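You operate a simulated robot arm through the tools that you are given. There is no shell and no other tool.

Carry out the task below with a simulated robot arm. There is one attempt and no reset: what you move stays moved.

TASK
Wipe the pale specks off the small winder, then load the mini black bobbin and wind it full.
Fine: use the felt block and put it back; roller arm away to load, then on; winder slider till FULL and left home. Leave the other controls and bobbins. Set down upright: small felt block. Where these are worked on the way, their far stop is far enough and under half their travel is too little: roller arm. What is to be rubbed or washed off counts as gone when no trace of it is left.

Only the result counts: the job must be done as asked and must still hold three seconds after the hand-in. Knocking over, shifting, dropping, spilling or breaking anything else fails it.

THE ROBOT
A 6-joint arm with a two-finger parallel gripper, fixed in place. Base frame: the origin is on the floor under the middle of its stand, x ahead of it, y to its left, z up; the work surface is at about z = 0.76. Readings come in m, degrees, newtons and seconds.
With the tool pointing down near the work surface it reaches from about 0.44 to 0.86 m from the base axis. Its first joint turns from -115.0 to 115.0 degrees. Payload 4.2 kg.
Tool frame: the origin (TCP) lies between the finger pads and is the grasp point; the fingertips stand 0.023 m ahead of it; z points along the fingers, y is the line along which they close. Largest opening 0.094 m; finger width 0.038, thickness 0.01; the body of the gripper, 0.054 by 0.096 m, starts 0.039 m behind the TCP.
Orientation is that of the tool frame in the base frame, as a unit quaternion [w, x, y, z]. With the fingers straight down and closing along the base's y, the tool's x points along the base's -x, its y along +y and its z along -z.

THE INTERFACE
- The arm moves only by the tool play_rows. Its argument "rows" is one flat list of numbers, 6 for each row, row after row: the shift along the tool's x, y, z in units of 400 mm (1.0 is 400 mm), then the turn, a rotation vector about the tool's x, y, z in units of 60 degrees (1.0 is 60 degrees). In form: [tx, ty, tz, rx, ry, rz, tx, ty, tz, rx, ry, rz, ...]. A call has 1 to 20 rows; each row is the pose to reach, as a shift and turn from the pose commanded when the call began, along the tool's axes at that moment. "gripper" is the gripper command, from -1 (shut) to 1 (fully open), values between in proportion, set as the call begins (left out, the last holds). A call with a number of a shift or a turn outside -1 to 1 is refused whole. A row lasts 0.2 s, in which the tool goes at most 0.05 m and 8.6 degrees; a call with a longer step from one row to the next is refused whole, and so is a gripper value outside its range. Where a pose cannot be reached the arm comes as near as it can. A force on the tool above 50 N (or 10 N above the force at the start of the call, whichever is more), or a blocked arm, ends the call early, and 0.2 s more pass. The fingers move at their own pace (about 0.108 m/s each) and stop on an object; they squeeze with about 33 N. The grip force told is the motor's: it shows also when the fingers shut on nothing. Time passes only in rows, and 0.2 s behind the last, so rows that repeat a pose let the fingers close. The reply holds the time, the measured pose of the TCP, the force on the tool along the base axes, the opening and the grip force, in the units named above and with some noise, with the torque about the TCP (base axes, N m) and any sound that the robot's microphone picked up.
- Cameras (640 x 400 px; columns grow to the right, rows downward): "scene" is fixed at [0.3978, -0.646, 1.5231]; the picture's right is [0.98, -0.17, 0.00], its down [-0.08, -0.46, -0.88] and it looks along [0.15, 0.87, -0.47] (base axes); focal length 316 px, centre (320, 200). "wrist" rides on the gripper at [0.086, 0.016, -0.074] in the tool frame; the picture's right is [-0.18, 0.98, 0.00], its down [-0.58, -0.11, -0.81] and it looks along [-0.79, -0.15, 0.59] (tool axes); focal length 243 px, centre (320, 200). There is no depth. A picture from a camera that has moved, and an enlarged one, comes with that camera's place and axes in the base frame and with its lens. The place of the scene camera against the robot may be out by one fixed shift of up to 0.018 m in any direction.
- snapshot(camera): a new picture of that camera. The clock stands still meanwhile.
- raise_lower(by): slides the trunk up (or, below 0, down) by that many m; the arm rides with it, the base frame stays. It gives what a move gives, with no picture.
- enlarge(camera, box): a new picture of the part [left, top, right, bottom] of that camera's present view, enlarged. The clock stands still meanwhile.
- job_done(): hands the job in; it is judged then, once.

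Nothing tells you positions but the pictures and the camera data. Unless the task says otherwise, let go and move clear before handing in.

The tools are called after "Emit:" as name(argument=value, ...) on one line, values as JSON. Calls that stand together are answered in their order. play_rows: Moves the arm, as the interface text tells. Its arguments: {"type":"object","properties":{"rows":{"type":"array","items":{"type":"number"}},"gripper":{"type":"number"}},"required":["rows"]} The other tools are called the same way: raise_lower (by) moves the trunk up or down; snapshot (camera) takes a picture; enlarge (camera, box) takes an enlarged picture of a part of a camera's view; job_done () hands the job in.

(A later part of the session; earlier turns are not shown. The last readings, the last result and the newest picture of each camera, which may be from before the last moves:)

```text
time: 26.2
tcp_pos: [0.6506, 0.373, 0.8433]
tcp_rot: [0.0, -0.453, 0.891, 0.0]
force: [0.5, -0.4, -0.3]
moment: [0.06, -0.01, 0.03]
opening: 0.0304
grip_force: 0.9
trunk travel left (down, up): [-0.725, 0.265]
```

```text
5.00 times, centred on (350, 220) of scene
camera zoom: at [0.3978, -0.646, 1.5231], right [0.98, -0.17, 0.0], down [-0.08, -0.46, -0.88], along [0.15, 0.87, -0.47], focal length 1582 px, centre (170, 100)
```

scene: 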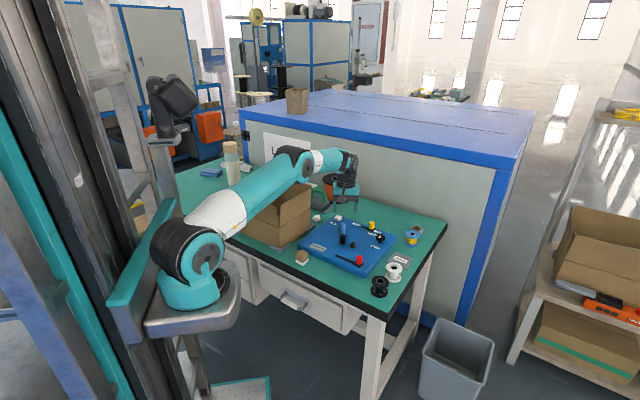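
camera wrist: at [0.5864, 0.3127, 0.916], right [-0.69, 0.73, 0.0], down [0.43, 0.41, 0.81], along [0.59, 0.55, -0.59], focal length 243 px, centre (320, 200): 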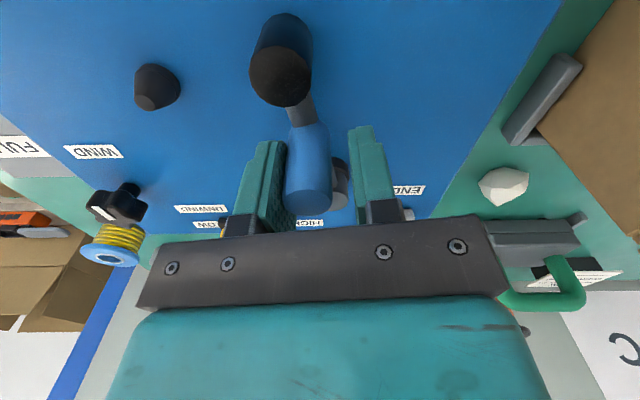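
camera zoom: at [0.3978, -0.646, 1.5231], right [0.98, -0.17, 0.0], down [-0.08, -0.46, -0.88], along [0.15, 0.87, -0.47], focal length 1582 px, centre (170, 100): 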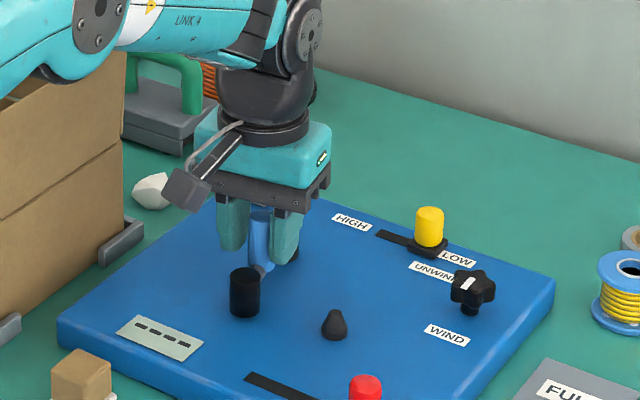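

The arm swings freely away from the spindle. I continue the same arc further.

Emit:
play_rows(rows=[-0.0005, 0.0085, 0, 0, 0, 0.0667, -0.0015, 0.0169, 0, 0, 0, 0.1333, -0.0033, 0.0253, 0, 0, 0, 0.2, -0.0055, 0.0335, 0, 0, 0, 0.2667, -0.0085, 0.0415, 0, 0, 0, 0.3333, -0.0118, 0.0494, 0, 0, 0, 0.4, -0.0118, 0.0494, 0, 0, 0, 0.4])

Emit:
snapshot(camera="wrist")

Emit:
enlarge(camera="scene", box=[310, 180, 390, 260])

```text
time: 27.8
tcp_pos: [0.6379, 0.388, 0.8417]
tcp_rot: [0.0, -0.258, 0.966, 0.0]
force: [0.8, 0.0, 0.0]
moment: [-0.01, 0.01, 0.01]
opening: 0.0303
grip_force: 0.6
trunk travel left (down, up): [-0.725, 0.265]
```

```text
taken
camera wrist: at [0.5543, 0.3595, 0.9157], right [-0.33, 0.94, 0.0], down [0.56, 0.2, 0.81], along [0.76, 0.27, -0.59], focal length 243 px, centre (320, 200)
```

wrist: 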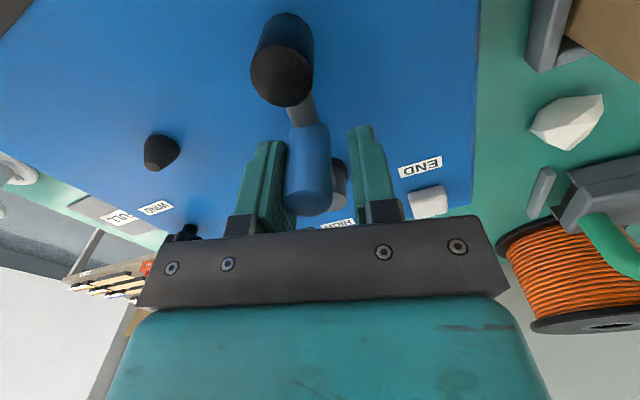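

```text
5.00 times, centred on (350, 220) of scene
camera zoom: at [0.3978, -0.646, 1.5231], right [0.98, -0.17, 0.0], down [-0.08, -0.46, -0.88], along [0.15, 0.87, -0.47], focal length 1582 px, centre (170, 100)
```

zoom: 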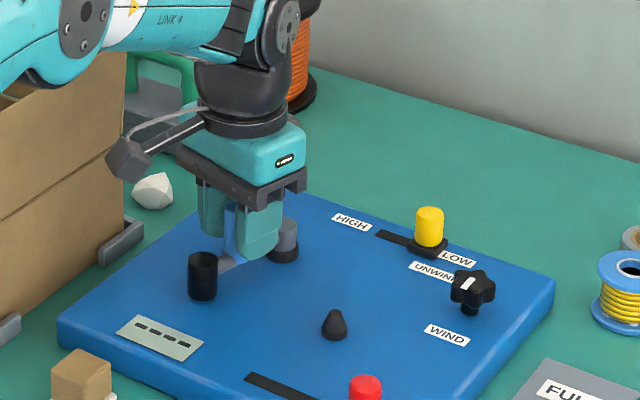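

Still no stop after 48°. I continue more finely, watching for the far stop.

Emit:
play_rows(rows=[-0.0002, 0.00425, 0, 0, 0, 0.0333, -0.0005, 0.0085, 0, 0, 0, 0.0667, -0.001, 0.01275, 0, 0, 0, 0.1, -0.0015, 0.0169, 0, 0, 0, 0.1333, -0.0024, 0.0211, 0, 0, 0, 0.1667, -0.0033, 0.0253, 0, 0, 0, 0.2, -0.0043, 0.0294, 0, 0, 0, 0.2333, -0.0055, 0.0335, 0, 0, 0, 0.2667])

Emit:
enlarge(camera="scene", box=[310, 180, 390, 260])

Emit:
snapshot(camera="wrist")

```text
time: 29.6
tcp_pos: [0.6338, 0.4005, 0.8419]
tcp_rot: [0.0, -0.12, 0.993, 0.001]
force: [10.7, -13.7, -0.1]
moment: [0.13, 0.12, 0.27]
opening: 0.0373
grip_force: 8.0
trunk travel left (down, up): [-0.725, 0.265]
```

```text
5.00 times, centred on (350, 220) of scene
camera zoom: at [0.3978, -0.646, 1.5231], right [0.98, -0.17, 0.0], down [-0.08, -0.46, -0.88], along [0.15, 0.87, -0.47], focal length 1582 px, centre (170, 100)
```

zoom: 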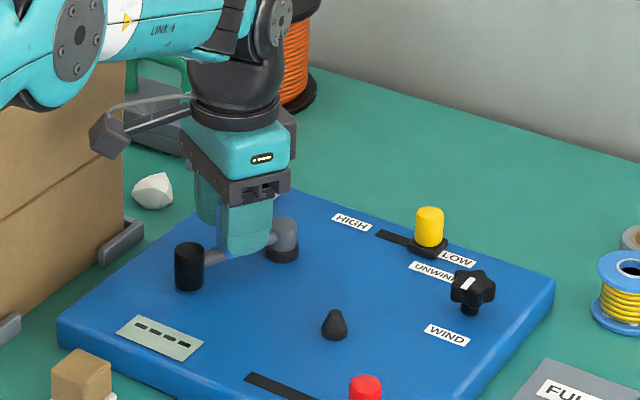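

```text
taken
camera wrist: at [0.5462, 0.3949, 0.9158], right [-0.06, 1.0, 0.0], down [0.59, 0.03, 0.81], along [0.8, 0.04, -0.59], focal length 243 px, centre (320, 200)
```

wrist: 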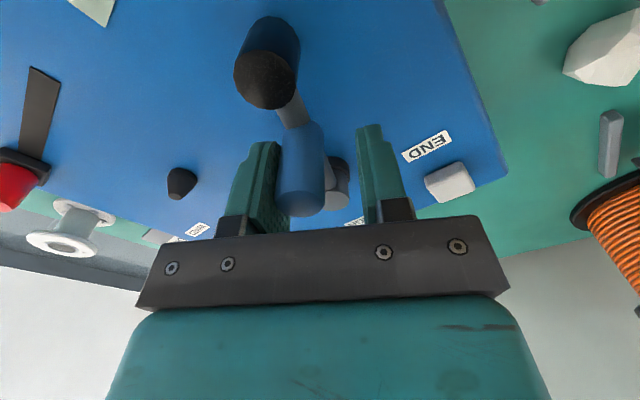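

The far stop is reached (force rising, about 60° travelled). I open the fingers, lift clear and check the arm stays put.

Emit:
play_rows(rows=[0.0005, -0.0085, 0, 0, 0, -0.0667, 0.0005, -0.0085, 0, 0, 0, -0.0667], gripper=0.3)

Emit:
play_rows(rows=[0, 0, -0.07, 0, 0, 0, 0, 0, -0.17, 0, 0, 0, 0, 0, -0.27, 0, 0, 0, 0, 0, -0.35, 0, 0, 0, 0, 0, -0.35, 0, 0, 0])

Emit:
snapshot(camera="wrist")

Emit:
enlarge(camera="scene", box=[290, 190, 410, 270])

```text
time: 30.2
tcp_pos: [0.6332, 0.397, 0.8422]
tcp_rot: [0.0, -0.157, 0.988, 0.001]
force: [-0.3, 1.6, 0.9]
moment: [-0.01, 0.03, -0.02]
opening: 0.0611
grip_force: 0.0
trunk travel left (down, up): [-0.725, 0.265]
```

```text
time: 31.4
tcp_pos: [0.6345, 0.3957, 0.9806]
tcp_rot: [0.0, -0.156, 0.988, 0.001]
force: [-0.5, 0.9, 0.3]
moment: [-0.04, 0.01, -0.06]
opening: 0.0613
grip_force: 0.1
trunk travel left (down, up): [-0.725, 0.265]
```

```text
taken
camera wrist: at [0.547, 0.3856, 1.0558], right [-0.13, 0.99, 0.0], down [0.59, 0.08, 0.81], along [0.8, 0.1, -0.59], focal length 243 px, centre (320, 200)
```

wrist: 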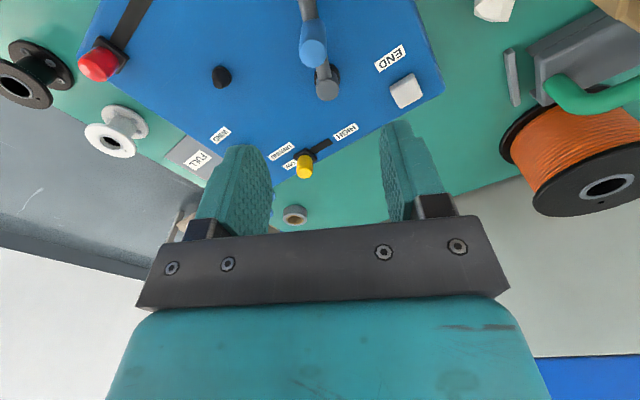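

```text
5.00 times, centred on (350, 230) of scene
camera zoom: at [0.3978, -0.646, 1.5231], right [0.98, -0.17, 0.0], down [-0.08, -0.46, -0.88], along [0.15, 0.87, -0.47], focal length 1582 px, centre (170, 50)
```

zoom: 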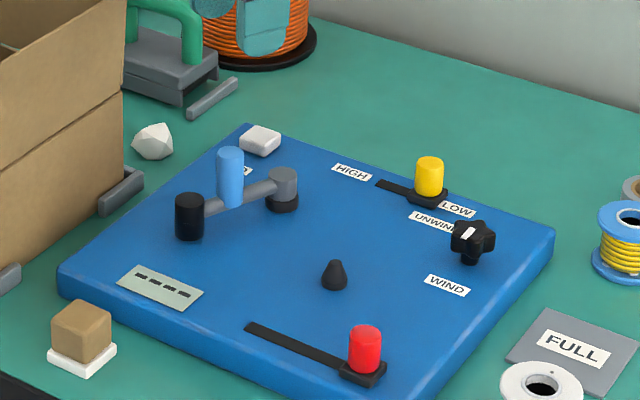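

The roller arm stays away. Now I go to hover near the black bobbin and look at it.

Emit:
play_rows(rows=[0.0033, -0.0983, 0.013, 0, 0, -0.0416, 0.0066, -0.1966, 0.026, 0, 0, -0.0833, 0.01, -0.295, 0.039, 0, 0, -0.125, 0.0133, -0.3933, 0.052, 0, 0, -0.1666, 0.0166, -0.4916, 0.066, 0, 0, -0.2083, 0.02, -0.59, 0.079, 0, 0, -0.25, 0.0232, -0.688, 0.092, 0, 0, -0.2916, 0.0265, -0.7865, 0.105, 0, 0, -0.333, 0.0265, -0.7865, 0.105, 0, 0, -0.333], gripper=0.7)

Emit:
snapshot(camera="wrist")

Emit:
snapshot(camera="scene")

```text
time: 33.4
tcp_pos: [0.7214, 0.0948, 0.9394]
tcp_rot: [0.001, -0.326, 0.945, 0.0]
force: [0.5, 0.1, 0.2]
moment: [0.01, -0.02, 0.0]
opening: 0.0801
grip_force: 0.1
trunk travel left (down, up): [-0.725, 0.265]
```

```text
taken
camera wrist: at [0.6418, 0.0544, 1.014], right [-0.46, 0.89, 0.0], down [0.53, 0.27, 0.81], along [0.72, 0.37, -0.59], focal length 243 px, centre (320, 200)
```

wrist: 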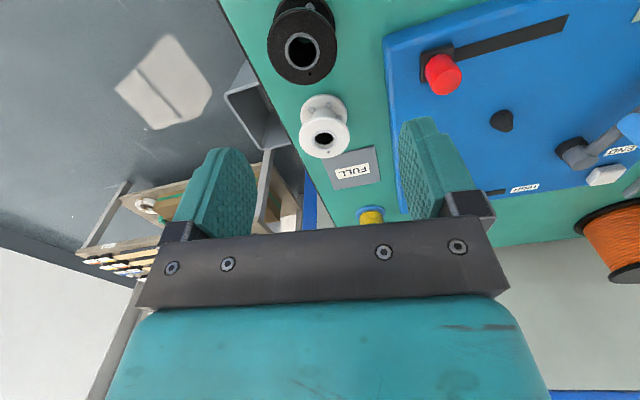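

```text
taken
```

scene: 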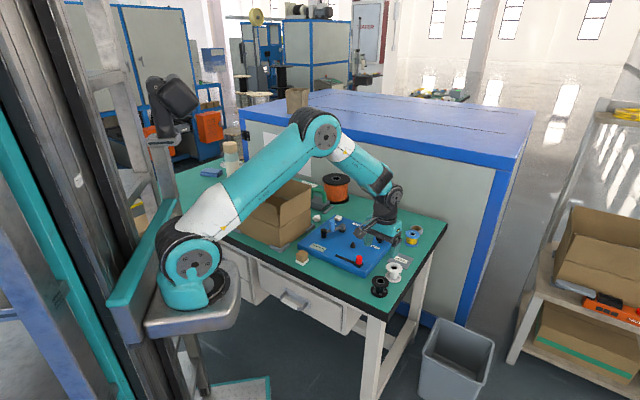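

The black bobbin is in the upper part of the wrist view. I zoom in to get its position and size.

Emit:
enlarge(camera="wrist", box=[240, 0, 380, 90])

Emit:
enlarge(camera="wrist", box=[460, 60, 640, 200])

Emit:
enlarge(camera="scene", box=[350, 240, 430, 310])

```text
4.44 times, centred on (310, 45) of wrist
camera zoom: at [0.6418, 0.0544, 1.014], right [-0.46, 0.89, 0.0], down [0.53, 0.27, 0.81], along [0.72, 0.37, -0.59], focal length 1078 px, centre (364, 889)
```

zoom: 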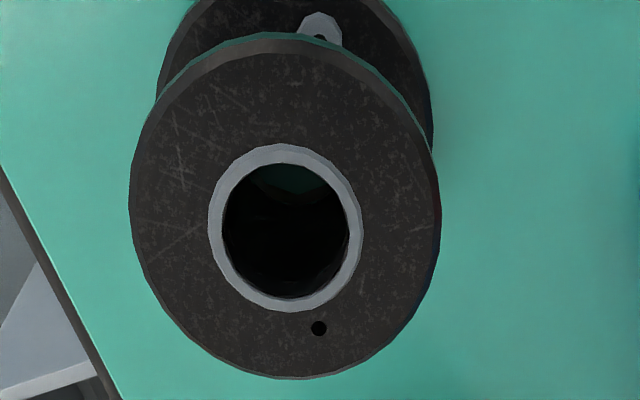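

```text
2.86 times, centred on (550, 130) of wrist
camera zoom: at [0.6418, 0.0544, 1.014], right [-0.46, 0.89, 0.0], down [0.53, 0.27, 0.81], along [0.72, 0.37, -0.59], focal length 693 px, centre (-337, 400)
```

zoom: 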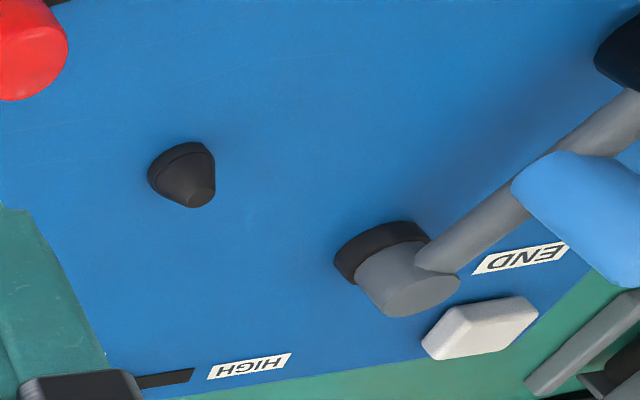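

```text
5.71 times, centred on (390, 275) of scene
camera zoom: at [0.3978, -0.646, 1.5231], right [0.98, -0.17, 0.0], down [-0.08, -0.46, -0.88], along [0.15, 0.87, -0.47], focal length 1808 px, centre (-80, -229)
```

zoom: 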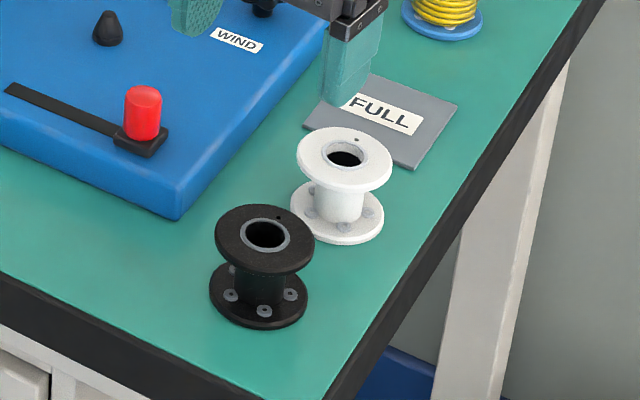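

The black bobbin is at about (0.7245, 0.0815), Ø57 mm, roughly 43 mm tall; the spindle is at (0.694, 0.3005). I centre over the bobbin and come down to just above it for a check.

Emit:
play_rows(rows=[0.012, -0.0335, 0.05, 0, 0, 0, 0.012, -0.0335, 0.13, 0, 0, 0, 0.012, -0.0335, 0.2, 0, 0, 0, 0.012, -0.0335, 0.24, 0, 0, 0, 0.012, -0.0335, 0.24, 0, 0, 0])

Emit:
snapshot(camera="wrist")

Emit:
enlarge(camera="scene", box=[340, 220, 440, 310])

```text
time: 34.6
tcp_pos: [0.7252, 0.0811, 0.8427]
tcp_rot: [0.0, -0.325, 0.946, 0.0]
force: [0.2, 0.3, -0.6]
moment: [0.01, -0.02, 0.0]
opening: 0.0801
grip_force: 0.0
trunk travel left (down, up): [-0.725, 0.265]
```

```text
taken
camera wrist: at [0.6467, 0.0409, 0.918], right [-0.46, 0.89, 0.0], down [0.53, 0.27, 0.81], along [0.72, 0.37, -0.59], focal length 243 px, centre (320, 200)
```

wrist: 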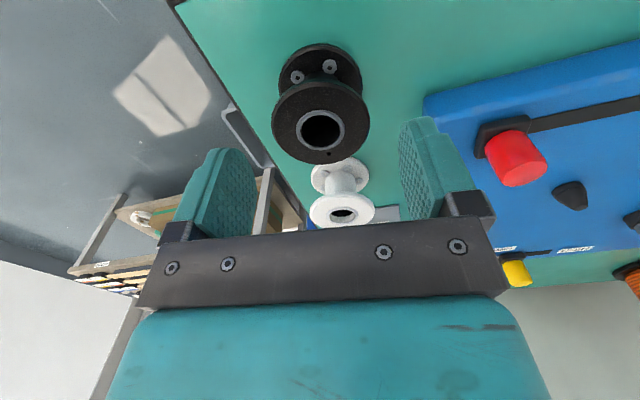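

```text
4.44 times, centred on (390, 265) of scene
camera zoom: at [0.3978, -0.646, 1.5231], right [0.98, -0.17, 0.0], down [-0.08, -0.46, -0.88], along [0.15, 0.87, -0.47], focal length 1406 px, centre (9, -89)
```

zoom: 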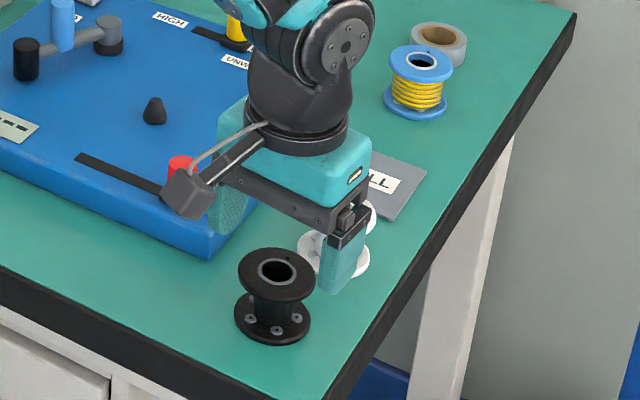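

The bobbin is centred between the fingers. I descend and close on it.

Emit:
play_rows(rows=[0, 0, 0.05, 0, 0, 0, 0, 0, 0.1, 0, 0, 0, 0, 0, 0.13, 0, 0, 0, 0, 0, 0.135, 0, 0, 0])

Emit:
play_rows(rows=[0, 0, 0, 0, 0, 0, 0, 0, 0, 0, 0, 0, 0, 0, 0, 0, 0, 0, 0, 0, 0, 0, 0, 0], gripper=-1)

Emit:
snapshot(camera="wrist")

Emit:
enlarge(camera="scene", box=[340, 220, 440, 310])

```text
time: 35.6
tcp_pos: [0.7252, 0.0816, 0.7907]
tcp_rot: [0.0, -0.325, 0.946, 0.0]
force: [0.2, -0.1, -0.7]
moment: [0.0, -0.02, 0.0]
opening: 0.0799
grip_force: 0.0
trunk travel left (down, up): [-0.725, 0.265]
```

```text
time: 36.6
tcp_pos: [0.7252, 0.0813, 0.7911]
tcp_rot: [0.001, -0.325, 0.946, 0.001]
force: [-0.1, 0.4, 0.9]
moment: [0.01, -0.02, 0.03]
opening: 0.0549
grip_force: 32.9
trunk travel left (down, up): [-0.725, 0.265]
```

```text
taken
camera wrist: at [0.6466, 0.0414, 0.8643], right [-0.46, 0.89, 0.0], down [0.53, 0.27, 0.81], along [0.72, 0.37, -0.59], focal length 243 px, centre (320, 200)
```

wrist: 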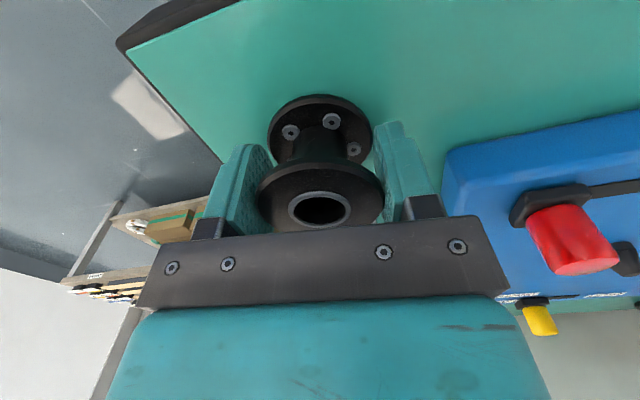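

```text
4.44 times, centred on (390, 265) of scene
camera zoom: at [0.3978, -0.646, 1.5231], right [0.98, -0.17, 0.0], down [-0.08, -0.46, -0.88], along [0.15, 0.87, -0.47], focal length 1406 px, centre (9, -89)
```

zoom: 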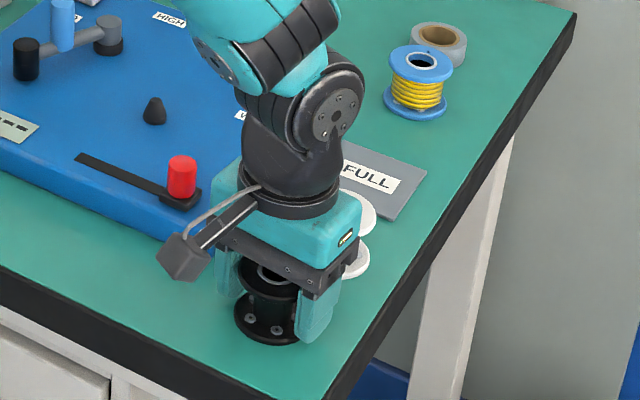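

The bobbin is held (Ø55 mm). I lift it and carry it over the spindle.

Emit:
play_rows(rows=[0, 0, -0.03, 0, 0, 0, 0, 0, -0.12, 0, 0, 0, 0, 0, -0.21, 0, 0, 0, 0, 0, -0.275, 0, 0, 0, -0.0459, 0.0797, -0.275, 0, 0, 0, -0.0918, 0.1594, -0.275, 0, 0, 0, -0.1377, 0.2391, -0.275, 0, 0, 0, -0.1835, 0.3188, -0.275, 0, 0, 0, -0.2294, 0.3985, -0.275, 0, 0, 0, -0.2753, 0.4782, -0.275, 0, 0, 0, -0.2753, 0.4782, -0.275, 0, 0, 0])

Emit:
snapshot(camera="wrist")

Emit:
enlarge(camera="scene", box=[310, 180, 410, 270])

```text
time: 39.0
tcp_pos: [0.695, 0.3003, 0.8999]
tcp_rot: [0.001, -0.325, 0.946, 0.0]
force: [0.3, -0.3, -0.8]
moment: [-0.04, 0.0, -0.03]
opening: 0.0546
grip_force: 33.3
trunk travel left (down, up): [-0.725, 0.265]
```

```text
taken
camera wrist: at [0.6156, 0.2603, 0.9738], right [-0.46, 0.89, 0.0], down [0.53, 0.27, 0.81], along [0.72, 0.37, -0.59], focal length 243 px, centre (320, 200)
```

wrist: 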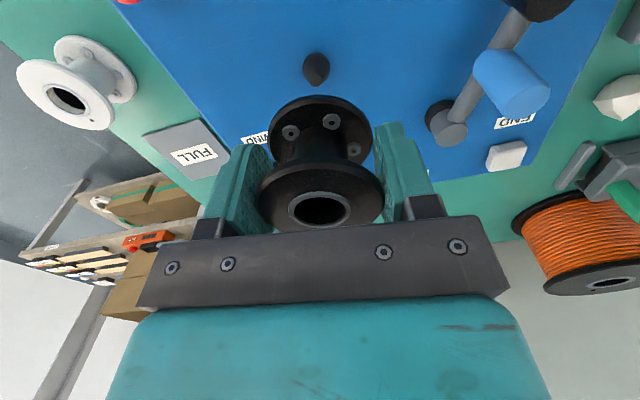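

```text
4.44 times, centred on (360, 225) of scene
camera zoom: at [0.3978, -0.646, 1.5231], right [0.98, -0.17, 0.0], down [-0.08, -0.46, -0.88], along [0.15, 0.87, -0.47], focal length 1406 px, centre (142, 89)
```

zoom: 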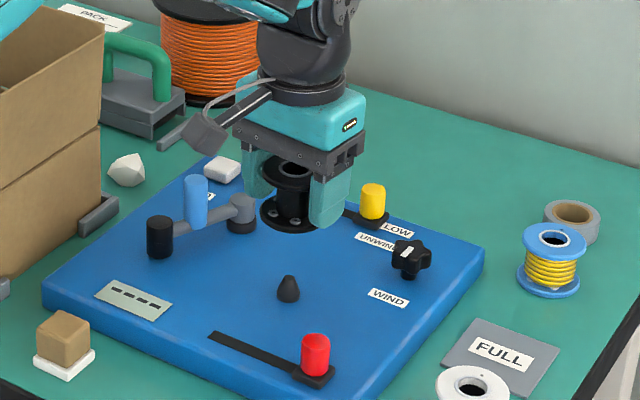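

Emit:
enlarge(camera="wrist", box=[250, 40, 390, 240])

Emit:
enlarge(camera="wrist", box=[270, 30, 370, 110])

```text
2.00 times, centred on (320, 140) of wrist
camera zoom: at [0.6156, 0.2603, 0.9738], right [-0.46, 0.89, 0.0], down [0.53, 0.27, 0.81], along [0.72, 0.37, -0.59], focal length 485 px, centre (320, 320)
```

zoom: 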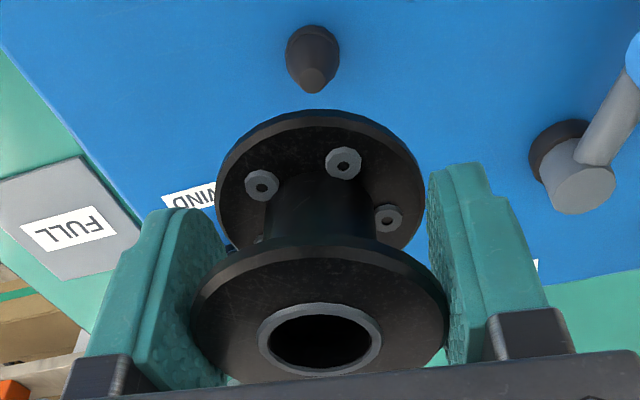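

```text
5.00 times, centred on (320, 70) of wrist
camera zoom: at [0.6156, 0.2603, 0.9738], right [-0.46, 0.89, 0.0], down [0.53, 0.27, 0.81], along [0.72, 0.37, -0.59], focal length 1213 px, centre (320, 850)
```

zoom: 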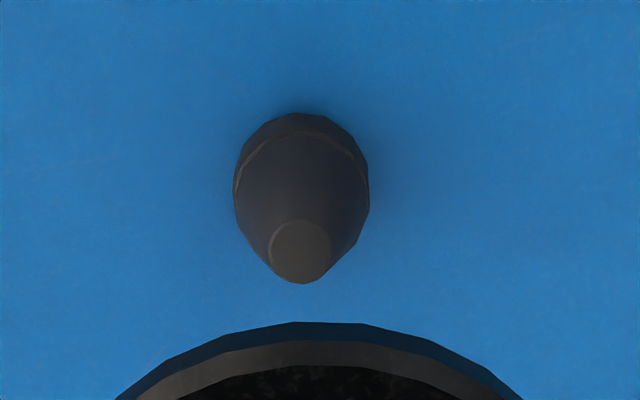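

I compare the bobbin and the spindle in a finer scene view to check the alignment before lowering.

Emit:
enlarge(camera="scene", box=[330, 205, 380, 255])

```text
8.00 times, centred on (355, 230) of scene
camera zoom: at [0.3978, -0.646, 1.5231], right [0.98, -0.17, 0.0], down [-0.08, -0.46, -0.88], along [0.15, 0.87, -0.47], focal length 2531 px, centre (40, -40)
```

zoom: 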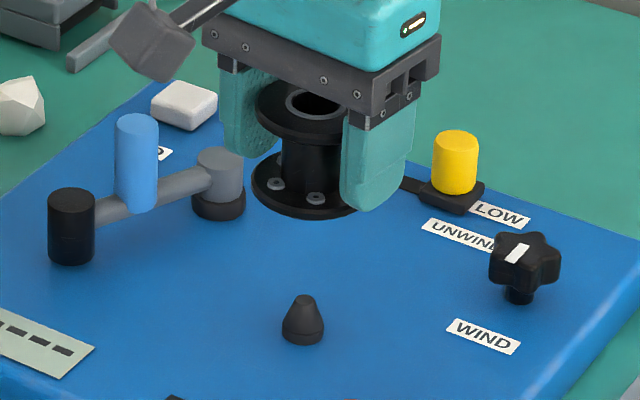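

The bobbin needs about a 4 mm shift toward −y to sit over the cone. I apply it and lower onto the spindle gently.

Emit:
play_rows(rows=[0.0057, -0.0082, 0, 0, 0, 0, 0.0057, -0.0082, 0.05, 0, 0, 0, 0.0057, -0.0082, 0.1, 0, 0, 0, 0.0057, -0.0082, 0.14, 0, 0, 0, 0.0057, -0.0082, 0.16, 0, 0, 0, 0.0057, -0.0082, 0.175, 0, 0, 0, 0.0057, -0.0082, 0.175, 0, 0, 0])

Emit:
enlarge(camera="scene", box=[330, 205, 380, 255])

Emit:
snapshot(camera="wrist")

```text
time: 40.6
tcp_pos: [0.6936, 0.2957, 0.8287]
tcp_rot: [0.0, -0.326, 0.945, 0.0]
force: [-0.6, -0.9, -0.3]
moment: [0.02, 0.0, 0.02]
opening: 0.0549
grip_force: 32.9
trunk travel left (down, up): [-0.725, 0.265]
```

```text
8.00 times, centred on (355, 230) of scene
camera zoom: at [0.3978, -0.646, 1.5231], right [0.98, -0.17, 0.0], down [-0.08, -0.46, -0.88], along [0.15, 0.87, -0.47], focal length 2531 px, centre (40, -40)
```

zoom: 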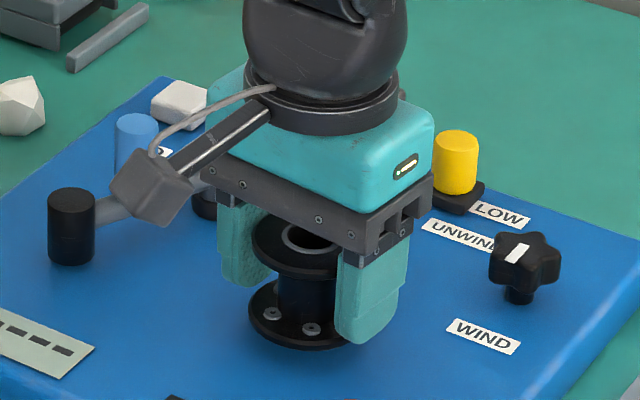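

```text
taken
camera wrist: at [0.6158, 0.256, 0.9037], right [-0.46, 0.89, 0.0], down [0.53, 0.27, 0.81], along [0.72, 0.37, -0.59], focal length 243 px, centre (320, 200)
```

wrist: 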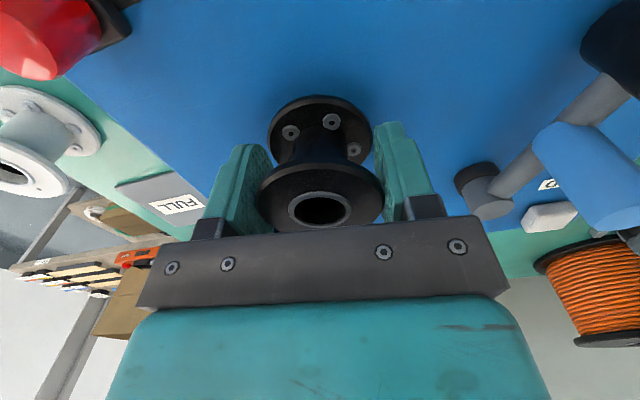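

No contact yet, so the cone tip is inside the hole. I keep lowering in small steps.

Emit:
play_rows(rows=[0, 0, 0.005, 0, 0, 0, 0, 0, 0.01, 0, 0, 0, 0, 0, 0.015, 0, 0, 0, 0, 0, 0.015, 0, 0, 0])

```text
time: 41.6
tcp_pos: [0.6951, 0.2976, 0.8236]
tcp_rot: [0.0, -0.325, 0.946, -0.001]
force: [0.8, -0.4, -1.0]
moment: [0.0, 0.0, 0.05]
opening: 0.0548
grip_force: 33.2
trunk travel left (down, up): [-0.725, 0.265]
```

Emit:
play_rows(rows=[0, 0, 0.0035, 0, 0, 0, 0, 0, 0.007, 0, 0, 0, 0, 0, 0.007, 0, 0, 0])

```text
time: 42.4
tcp_pos: [0.6942, 0.2959, 0.8212]
tcp_rot: [0.0, -0.326, 0.945, 0.0]
force: [0.1, -0.5, -1.1]
moment: [0.04, 0.0, -0.03]
opening: 0.0545
grip_force: 33.1
trunk travel left (down, up): [-0.725, 0.265]
```

Emit:
play_rows(rows=[0, 0, 0.0025, 0, 0, 0, 0, 0, 0.005, 0, 0, 0, 0, 0, 0.005, 0, 0, 0])

Emit:
enlarge(camera="scene", box=[330, 205, 380, 255])

```text
time: 43.2
tcp_pos: [0.6933, 0.2958, 0.82]
tcp_rot: [0.001, -0.325, 0.946, 0.0]
force: [-0.1, -2.8, 10.7]
moment: [-0.18, 0.17, 0.02]
opening: 0.0547
grip_force: 33.0
trunk travel left (down, up): [-0.725, 0.265]
```

```text
8.00 times, centred on (355, 230) of scene
camera zoom: at [0.3978, -0.646, 1.5231], right [0.98, -0.17, 0.0], down [-0.08, -0.46, -0.88], along [0.15, 0.87, -0.47], focal length 2531 px, centre (40, -40)
```

zoom: 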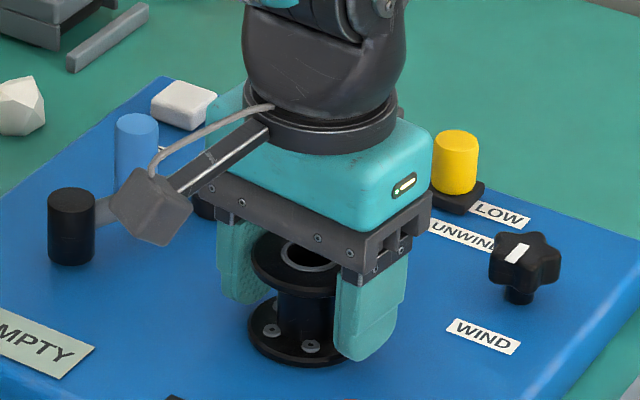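

The display now reads "EMPTY", so the bobbin is seated and recognised. I release it and lift straight up.

Emit:
play_rows(rows=[0, 0, -0.002, 0, 0, 0])

Emit:
play_rows(rows=[0, 0, 0, 0, 0, 0, 0, 0, 0, 0, 0, 0, 0, 0, 0, 0, 0, 0], gripper=0.7)

Emit:
play_rows(rows=[0, 0, -0.04, 0, 0, 0, 0, 0, -0.1, 0, 0, 0, 0, 0, -0.19, 0, 0, 0, 0, 0, -0.28, 0, 0, 0, 0, 0, -0.28, 0, 0, 0])

Emit:
snapshot(camera="wrist")

Emit:
enlarge(camera="scene", box=[300, 200, 400, 270])

```text
time: 43.6
tcp_pos: [0.695, 0.2959, 0.8186]
tcp_rot: [0.001, -0.325, 0.946, 0.0]
force: [1.8, -1.5, 9.5]
moment: [-0.11, 0.06, 0.02]
opening: 0.0547
grip_force: 33.0
trunk travel left (down, up): [-0.725, 0.265]
```

```text
time: 44.4
tcp_pos: [0.6936, 0.296, 0.8199]
tcp_rot: [0.0, -0.326, 0.946, 0.0]
force: [-0.6, -0.8, 0.5]
moment: [0.04, -0.02, 0.02]
opening: 0.0801
grip_force: 0.1
trunk travel left (down, up): [-0.725, 0.265]
```

```text
time: 45.6
tcp_pos: [0.6935, 0.2966, 0.9327]
tcp_rot: [0.0, -0.325, 0.946, 0.0]
force: [-0.6, -0.5, 0.6]
moment: [0.04, 0.03, 0.02]
opening: 0.0798
grip_force: 0.1
trunk travel left (down, up): [-0.725, 0.265]
```

```text
taken
camera wrist: at [0.6155, 0.2559, 1.0065], right [-0.46, 0.89, 0.0], down [0.53, 0.27, 0.81], along [0.72, 0.37, -0.59], focal length 243 px, centre (320, 200)
```

wrist: 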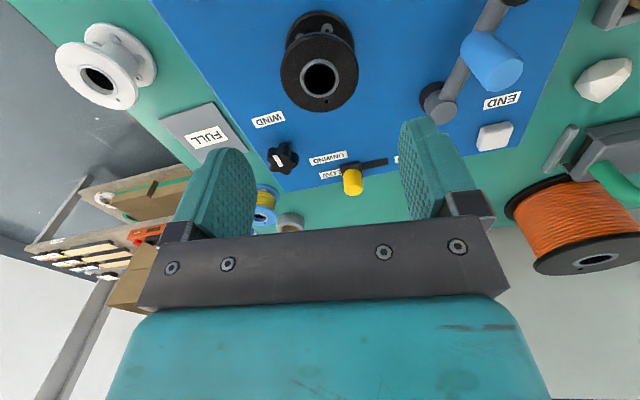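

```text
5.71 times, centred on (350, 235) of scene
camera zoom: at [0.3978, -0.646, 1.5231], right [0.98, -0.17, 0.0], down [-0.08, -0.46, -0.88], along [0.15, 0.87, -0.47], focal length 1808 px, centre (149, 0)
```

zoom: 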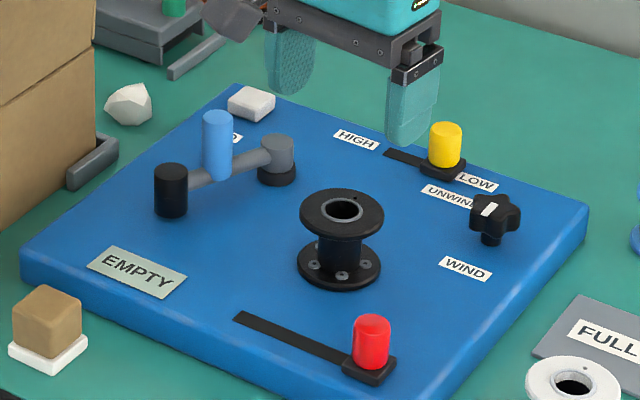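

The bobbin sits on the spindle and the display says EMPTY. Next I return above the roller handle, in the same pose I left it, to swing the roller back on.

Emit:
play_rows(rows=[-0.009, 0.0734, 0, 0, 0, 0.083, -0.0182, 0.1469, 0, 0, 0, 0.167, -0.0272, 0.22, 0, 0, 0, 0.25, -0.0363, 0.2937, 0, 0, 0, 0.333, -0.0363, 0.2937, 0, 0, 0, 0.333], gripper=0.3)

Emit:
snapshot(camera="wrist")

Emit:
enlarge(camera="wrist", box=[230, 0, 410, 140])

```text
time: 46.8
tcp_pos: [0.6322, 0.3972, 0.9318]
tcp_rot: [0.0, -0.156, 0.988, 0.001]
force: [0.0, -0.5, -0.5]
moment: [0.02, -0.03, -0.02]
opening: 0.0611
grip_force: 0.0
trunk travel left (down, up): [-0.725, 0.265]
```

```text
taken
camera wrist: at [0.5452, 0.3867, 1.0063], right [-0.13, 0.99, 0.0], down [0.59, 0.08, 0.81], along [0.8, 0.1, -0.59], focal length 243 px, centre (320, 200)
```

wrist: 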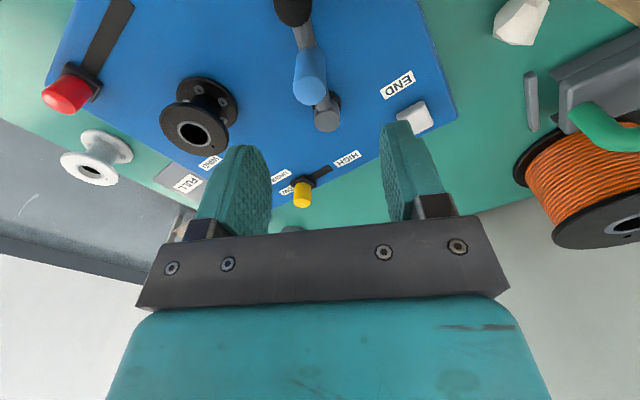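

```text
2.86 times, centred on (320, 70) of wrist
camera zoom: at [0.5452, 0.3867, 1.0063], right [-0.13, 0.99, 0.0], down [0.59, 0.08, 0.81], along [0.8, 0.1, -0.59], focal length 693 px, centre (320, 571)
```

zoom: 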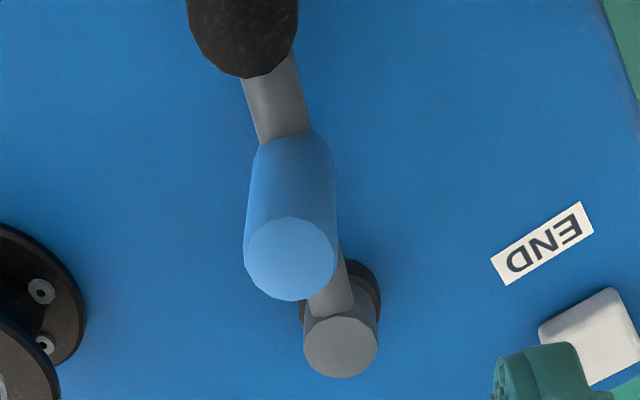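

The arm stands about 55° away; the handle is at (0.634, 0.391). I recentre, descend around it and then narrow the cage.

Emit:
play_rows(rows=[0.002, -0.0165, 0, 0, 0, -0.0833, 0.002, -0.0165, 0.08, 0, 0, -0.0833, 0.002, -0.0165, 0.16, 0, 0, -0.0833, 0.002, -0.0165, 0.21, 0, 0, -0.0833, 0.002, -0.0165, 0.225, 0, 0, -0.0833, 0.002, -0.0165, 0.225, 0, 0, -0.0833])

Emit:
play_rows(rows=[0, 0, 0, 0, 0, 0, 0, 0, 0, 0, 0, 0], gripper=-0.36)

Emit:
snapshot(camera="wrist")

Emit:
enlarge(camera="scene", box=[300, 190, 400, 270])

```text
time: 48.2
tcp_pos: [0.6349, 0.3909, 0.8413]
tcp_rot: [0.0, -0.2, 0.98, 0.0]
force: [-0.6, 0.5, 0.1]
moment: [-0.01, -0.01, 0.01]
opening: 0.0612
grip_force: 0.1
trunk travel left (down, up): [-0.725, 0.265]
```

```text
time: 48.8
tcp_pos: [0.6344, 0.3906, 0.8413]
tcp_rot: [0.0, -0.199, 0.98, -0.001]
force: [-0.3, -0.1, -0.8]
moment: [-0.01, -0.01, 0.01]
opening: 0.0302
grip_force: 0.0
trunk travel left (down, up): [-0.725, 0.265]
```

```text
taken
camera wrist: at [0.5481, 0.3719, 0.9164], right [-0.21, 0.98, 0.0], down [0.58, 0.13, 0.81], along [0.79, 0.17, -0.59], focal length 243 px, centre (320, 200)
```

wrist: 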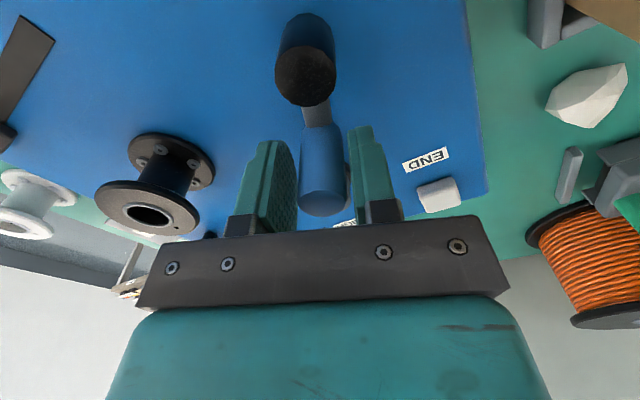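

```text
5.00 times, centred on (350, 230) of scene
camera zoom: at [0.3978, -0.646, 1.5231], right [0.98, -0.17, 0.0], down [-0.08, -0.46, -0.88], along [0.15, 0.87, -0.47], focal length 1582 px, centre (170, 50)
```

zoom: 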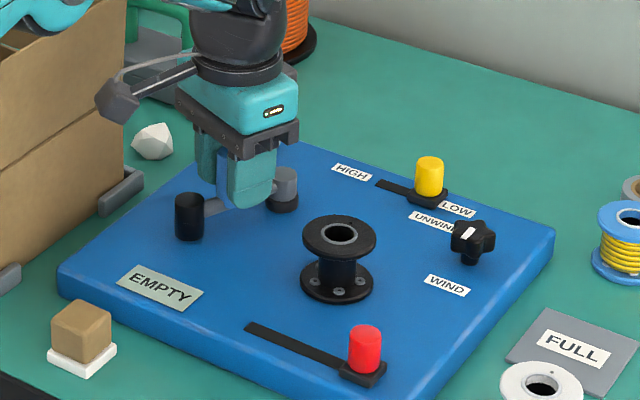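

The handle is caged. I swing the roller arm counter-clockwise back toward the bobbin, first 40°.

Emit:
play_rows(rows=[-0.0003, -0.0087, 0, 0, 0, -0.0667, -0.0012, -0.0173, 0, 0, 0, -0.1333, -0.0027, -0.0258, 0, 0, 0, -0.2, -0.0048, -0.0343, 0, 0, 0, -0.2667, -0.0075, -0.0425, 0, 0, 0, -0.3333, -0.0107, -0.0505, 0, 0, 0, -0.4, -0.0145, -0.0583, 0, 0, 0, -0.4667, -0.0189, -0.0658, 0, 0, 0, -0.5333, -0.0237, -0.073, 0, 0, 0, -0.6, -0.0291, -0.0799, 0, 0, 0, -0.6667, -0.0291, -0.0799, 0, 0, 0, -0.6667])

Emit:
snapshot(camera="wrist")

Emit:
enlarge(camera="scene", box=[300, 190, 400, 270])

```text
time: 51.2
tcp_pos: [0.6579, 0.3669, 0.8411]
tcp_rot: [0.0, -0.522, 0.853, 0.0]
force: [-0.4, 0.8, -0.1]
moment: [0.0, 0.02, -0.01]
opening: 0.0303
grip_force: 0.4
trunk travel left (down, up): [-0.725, 0.265]
```

```text
taken
camera wrist: at [0.6041, 0.2966, 0.9159], right [-0.79, 0.61, 0.0], down [0.36, 0.47, 0.81], along [0.49, 0.64, -0.59], focal length 243 px, centre (320, 200)
```

wrist: 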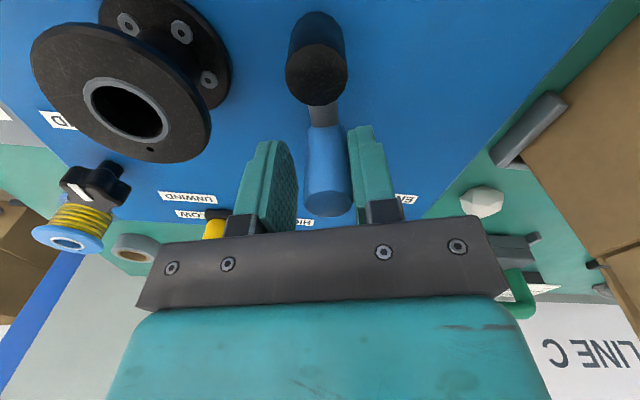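

```text
5.00 times, centred on (350, 230) of scene
camera zoom: at [0.3978, -0.646, 1.5231], right [0.98, -0.17, 0.0], down [-0.08, -0.46, -0.88], along [0.15, 0.87, -0.47], focal length 1582 px, centre (170, 50)
```

zoom: 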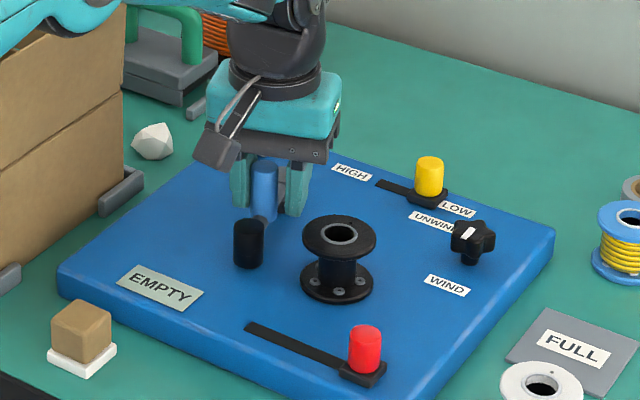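

Roller is nearing the bobbin. I continue in 2° steps to feel the contact.

Emit:
play_rows(rows=[-0.0001, -0.0043, 0, 0, 0, -0.0333, -0.0003, -0.0087, 0, 0, 0, -0.0667, -0.0007, -0.013, 0, 0, 0, -0.1, -0.0012, -0.0173, 0, 0, 0, -0.1333, -0.0019, -0.0216, 0, 0, 0, -0.1667, -0.0027, -0.0258, 0, 0, 0, -0.2, -0.0037, -0.0301, 0, 0, 0, -0.2333, -0.0048, -0.0343, 0, 0, 0, -0.2667])

Emit:
snapshot(camera="wrist")

Emit:
enlarge(camera="scene", box=[310, 205, 390, 265])

```text
time: 53.0
tcp_pos: [0.671, 0.3621, 0.8415]
tcp_rot: [0.0, -0.636, 0.772, 0.0]
force: [-1.2, 1.0, 1.0]
moment: [0.03, -0.03, 0.03]
opening: 0.0301
grip_force: 0.6
trunk travel left (down, up): [-0.725, 0.265]
```

```text
taken
camera wrist: at [0.6384, 0.2798, 0.9158], right [-0.93, 0.37, 0.0], down [0.22, 0.55, 0.81], along [0.3, 0.75, -0.59], focal length 243 px, centre (320, 200)
```

wrist: 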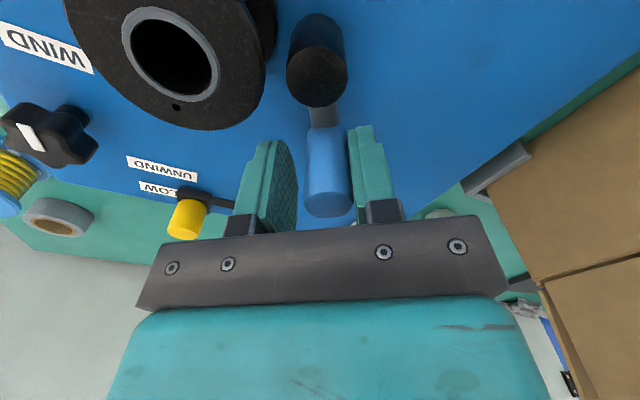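

```text
6.67 times, centred on (350, 235) of scene
camera zoom: at [0.3978, -0.646, 1.5231], right [0.98, -0.17, 0.0], down [-0.08, -0.46, -0.88], along [0.15, 0.87, -0.47], focal length 2109 px, centre (120, -33)
```

zoom: 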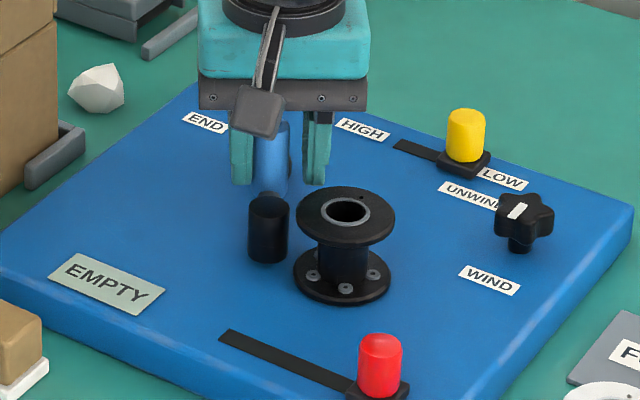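

Close now. A few more small steps to bring the roller onto the bobbin.

Emit:
play_rows(rows=[0, -0.0022, 0, 0, 0, -0.0167, -0.0001, -0.0043, 0, 0, 0, -0.0333, -0.0002, -0.0065, 0, 0, 0, -0.05, -0.0003, -0.0087, 0, 0, 0, -0.0667, -0.0005, -0.0108, 0, 0, 0, -0.0833])

Emit:
enlarge(camera="scene", box=[310, 205, 390, 265])

```text
time: 54.2
tcp_pos: [0.6738, 0.3609, 0.8412]
tcp_rot: [0.0, -0.67, 0.742, -0.001]
force: [-11.8, 6.6, -0.6]
moment: [-0.07, -0.15, -0.15]
opening: 0.0353
grip_force: 6.2
trunk travel left (down, up): [-0.725, 0.265]
```

```text
6.67 times, centred on (350, 235) of scene
camera zoom: at [0.3978, -0.646, 1.5231], right [0.98, -0.17, 0.0], down [-0.08, -0.46, -0.88], along [0.15, 0.87, -0.47], focal length 2109 px, centre (120, -33)
```

zoom: 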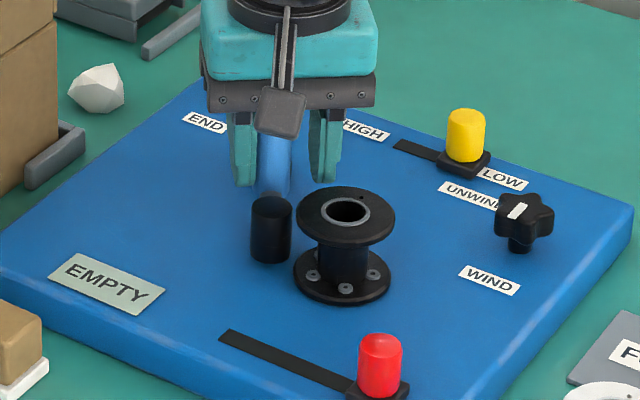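

The roller is back at its on-stop against the bobbin (about 13 N). I open the fingers and lift clear.

Emit:
play_rows(rows=[0, 0, 0, 0, 0, 0, 0, 0.002, 0, 0, 0, 0.0167, 0, 0.002, 0, 0, 0, 0.0167], gripper=0.2)

Emit:
play_rows(rows=[0, 0, -0.07, 0, 0, 0, 0, 0, -0.17, 0, 0, 0, 0, 0, -0.27, 0, 0, 0, 0, 0, -0.3, 0, 0, 0, 0, 0, -0.3, 0, 0, 0])

Emit:
snapshot(camera="wrist")

Emit:
enlarge(camera="scene", box=[310, 205, 390, 265])

```text
time: 55.0
tcp_pos: [0.675, 0.3603, 0.8406]
tcp_rot: [0.0, -0.662, 0.75, 0.001]
force: [-0.3, 0.0, -1.6]
moment: [0.01, -0.06, 0.02]
opening: 0.0566
grip_force: 0.0
trunk travel left (down, up): [-0.725, 0.265]
```

```text
time: 56.2
tcp_pos: [0.6748, 0.3608, 0.9616]
tcp_rot: [0.0, -0.663, 0.749, 0.0]
force: [0.6, -0.3, -0.2]
moment: [-0.01, -0.02, 0.0]
opening: 0.0563
grip_force: 0.1
trunk travel left (down, up): [-0.725, 0.265]
```

```text
taken
camera wrist: at [0.6471, 0.2772, 1.0358], right [-0.95, 0.3, 0.0], down [0.18, 0.56, 0.81], along [0.24, 0.77, -0.59], focal length 243 px, centre (320, 200)
```

wrist: 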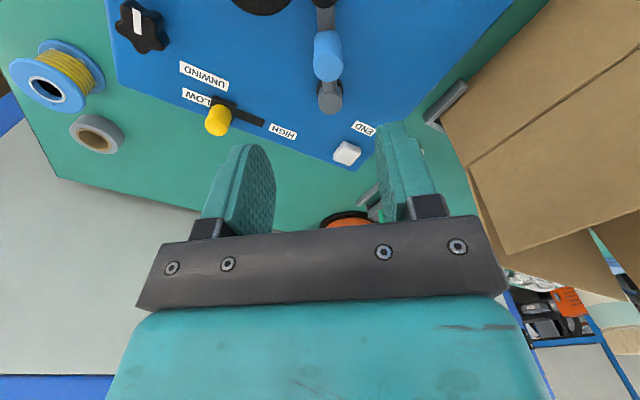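

```text
6.67 times, centred on (350, 235) of scene
camera zoom: at [0.3978, -0.646, 1.5231], right [0.98, -0.17, 0.0], down [-0.08, -0.46, -0.88], along [0.15, 0.87, -0.47], focal length 2109 px, centre (120, -33)
```

zoom: 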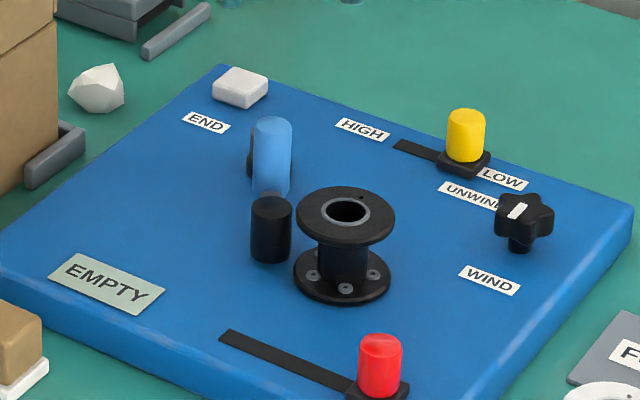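

The roller is on and the bobbin upright. Now the red winder slider: I hover over its knob with the fingers aligned along the slot.

Emit:
play_rows(rows=[0.0834, -0.0149, 0.016, 0, 0, 0.1267, 0.1667, -0.0298, 0.032, 0, 0, 0.2533, 0.25, -0.0448, 0.048, 0, 0, 0.38, 0.3334, -0.0597, 0.064, 0, 0, 0.5067, 0.4168, -0.0746, 0.08, 0, 0, 0.6333, 0.4168, -0.0746, 0.08, 0, 0, 0.6333])

Emit:
snapshot(camera="wrist")

Emit:
enlarge(camera="wrist", box=[230, 0, 410, 120])

```text
time: 57.6
tcp_pos: [0.6823, 0.1919, 0.9293]
tcp_rot: [0.0, -0.381, 0.924, 0.001]
force: [0.6, 0.1, 0.9]
moment: [0.01, 0.03, -0.01]
opening: 0.0565
grip_force: 0.0
trunk travel left (down, up): [-0.725, 0.265]
```

```text
taken
camera wrist: at [0.6087, 0.1426, 1.0037], right [-0.56, 0.83, 0.0], down [0.49, 0.33, 0.81], along [0.67, 0.45, -0.59], focal length 243 px, centre (320, 200)
```

wrist: 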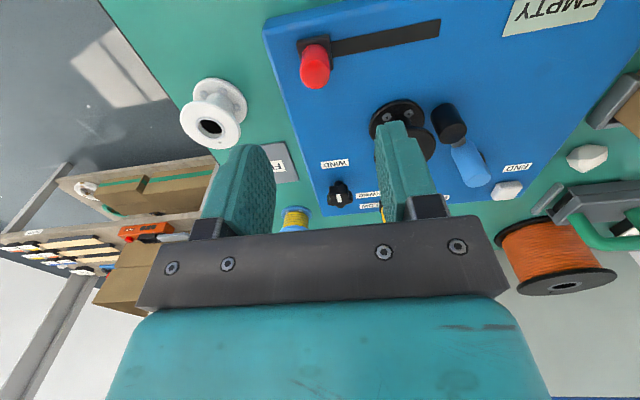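

```text
3.33 times, centred on (320, 60) of wrist
camera zoom: at [0.6087, 0.1426, 1.0037], right [-0.56, 0.83, 0.0], down [0.49, 0.33, 0.81], along [0.67, 0.45, -0.59], focal length 809 px, centre (320, 667)
```

zoom: 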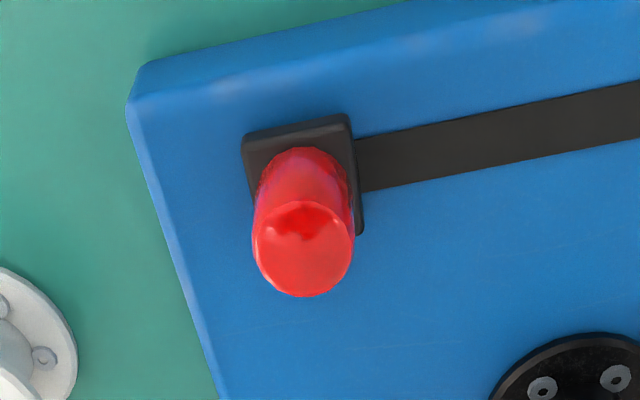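

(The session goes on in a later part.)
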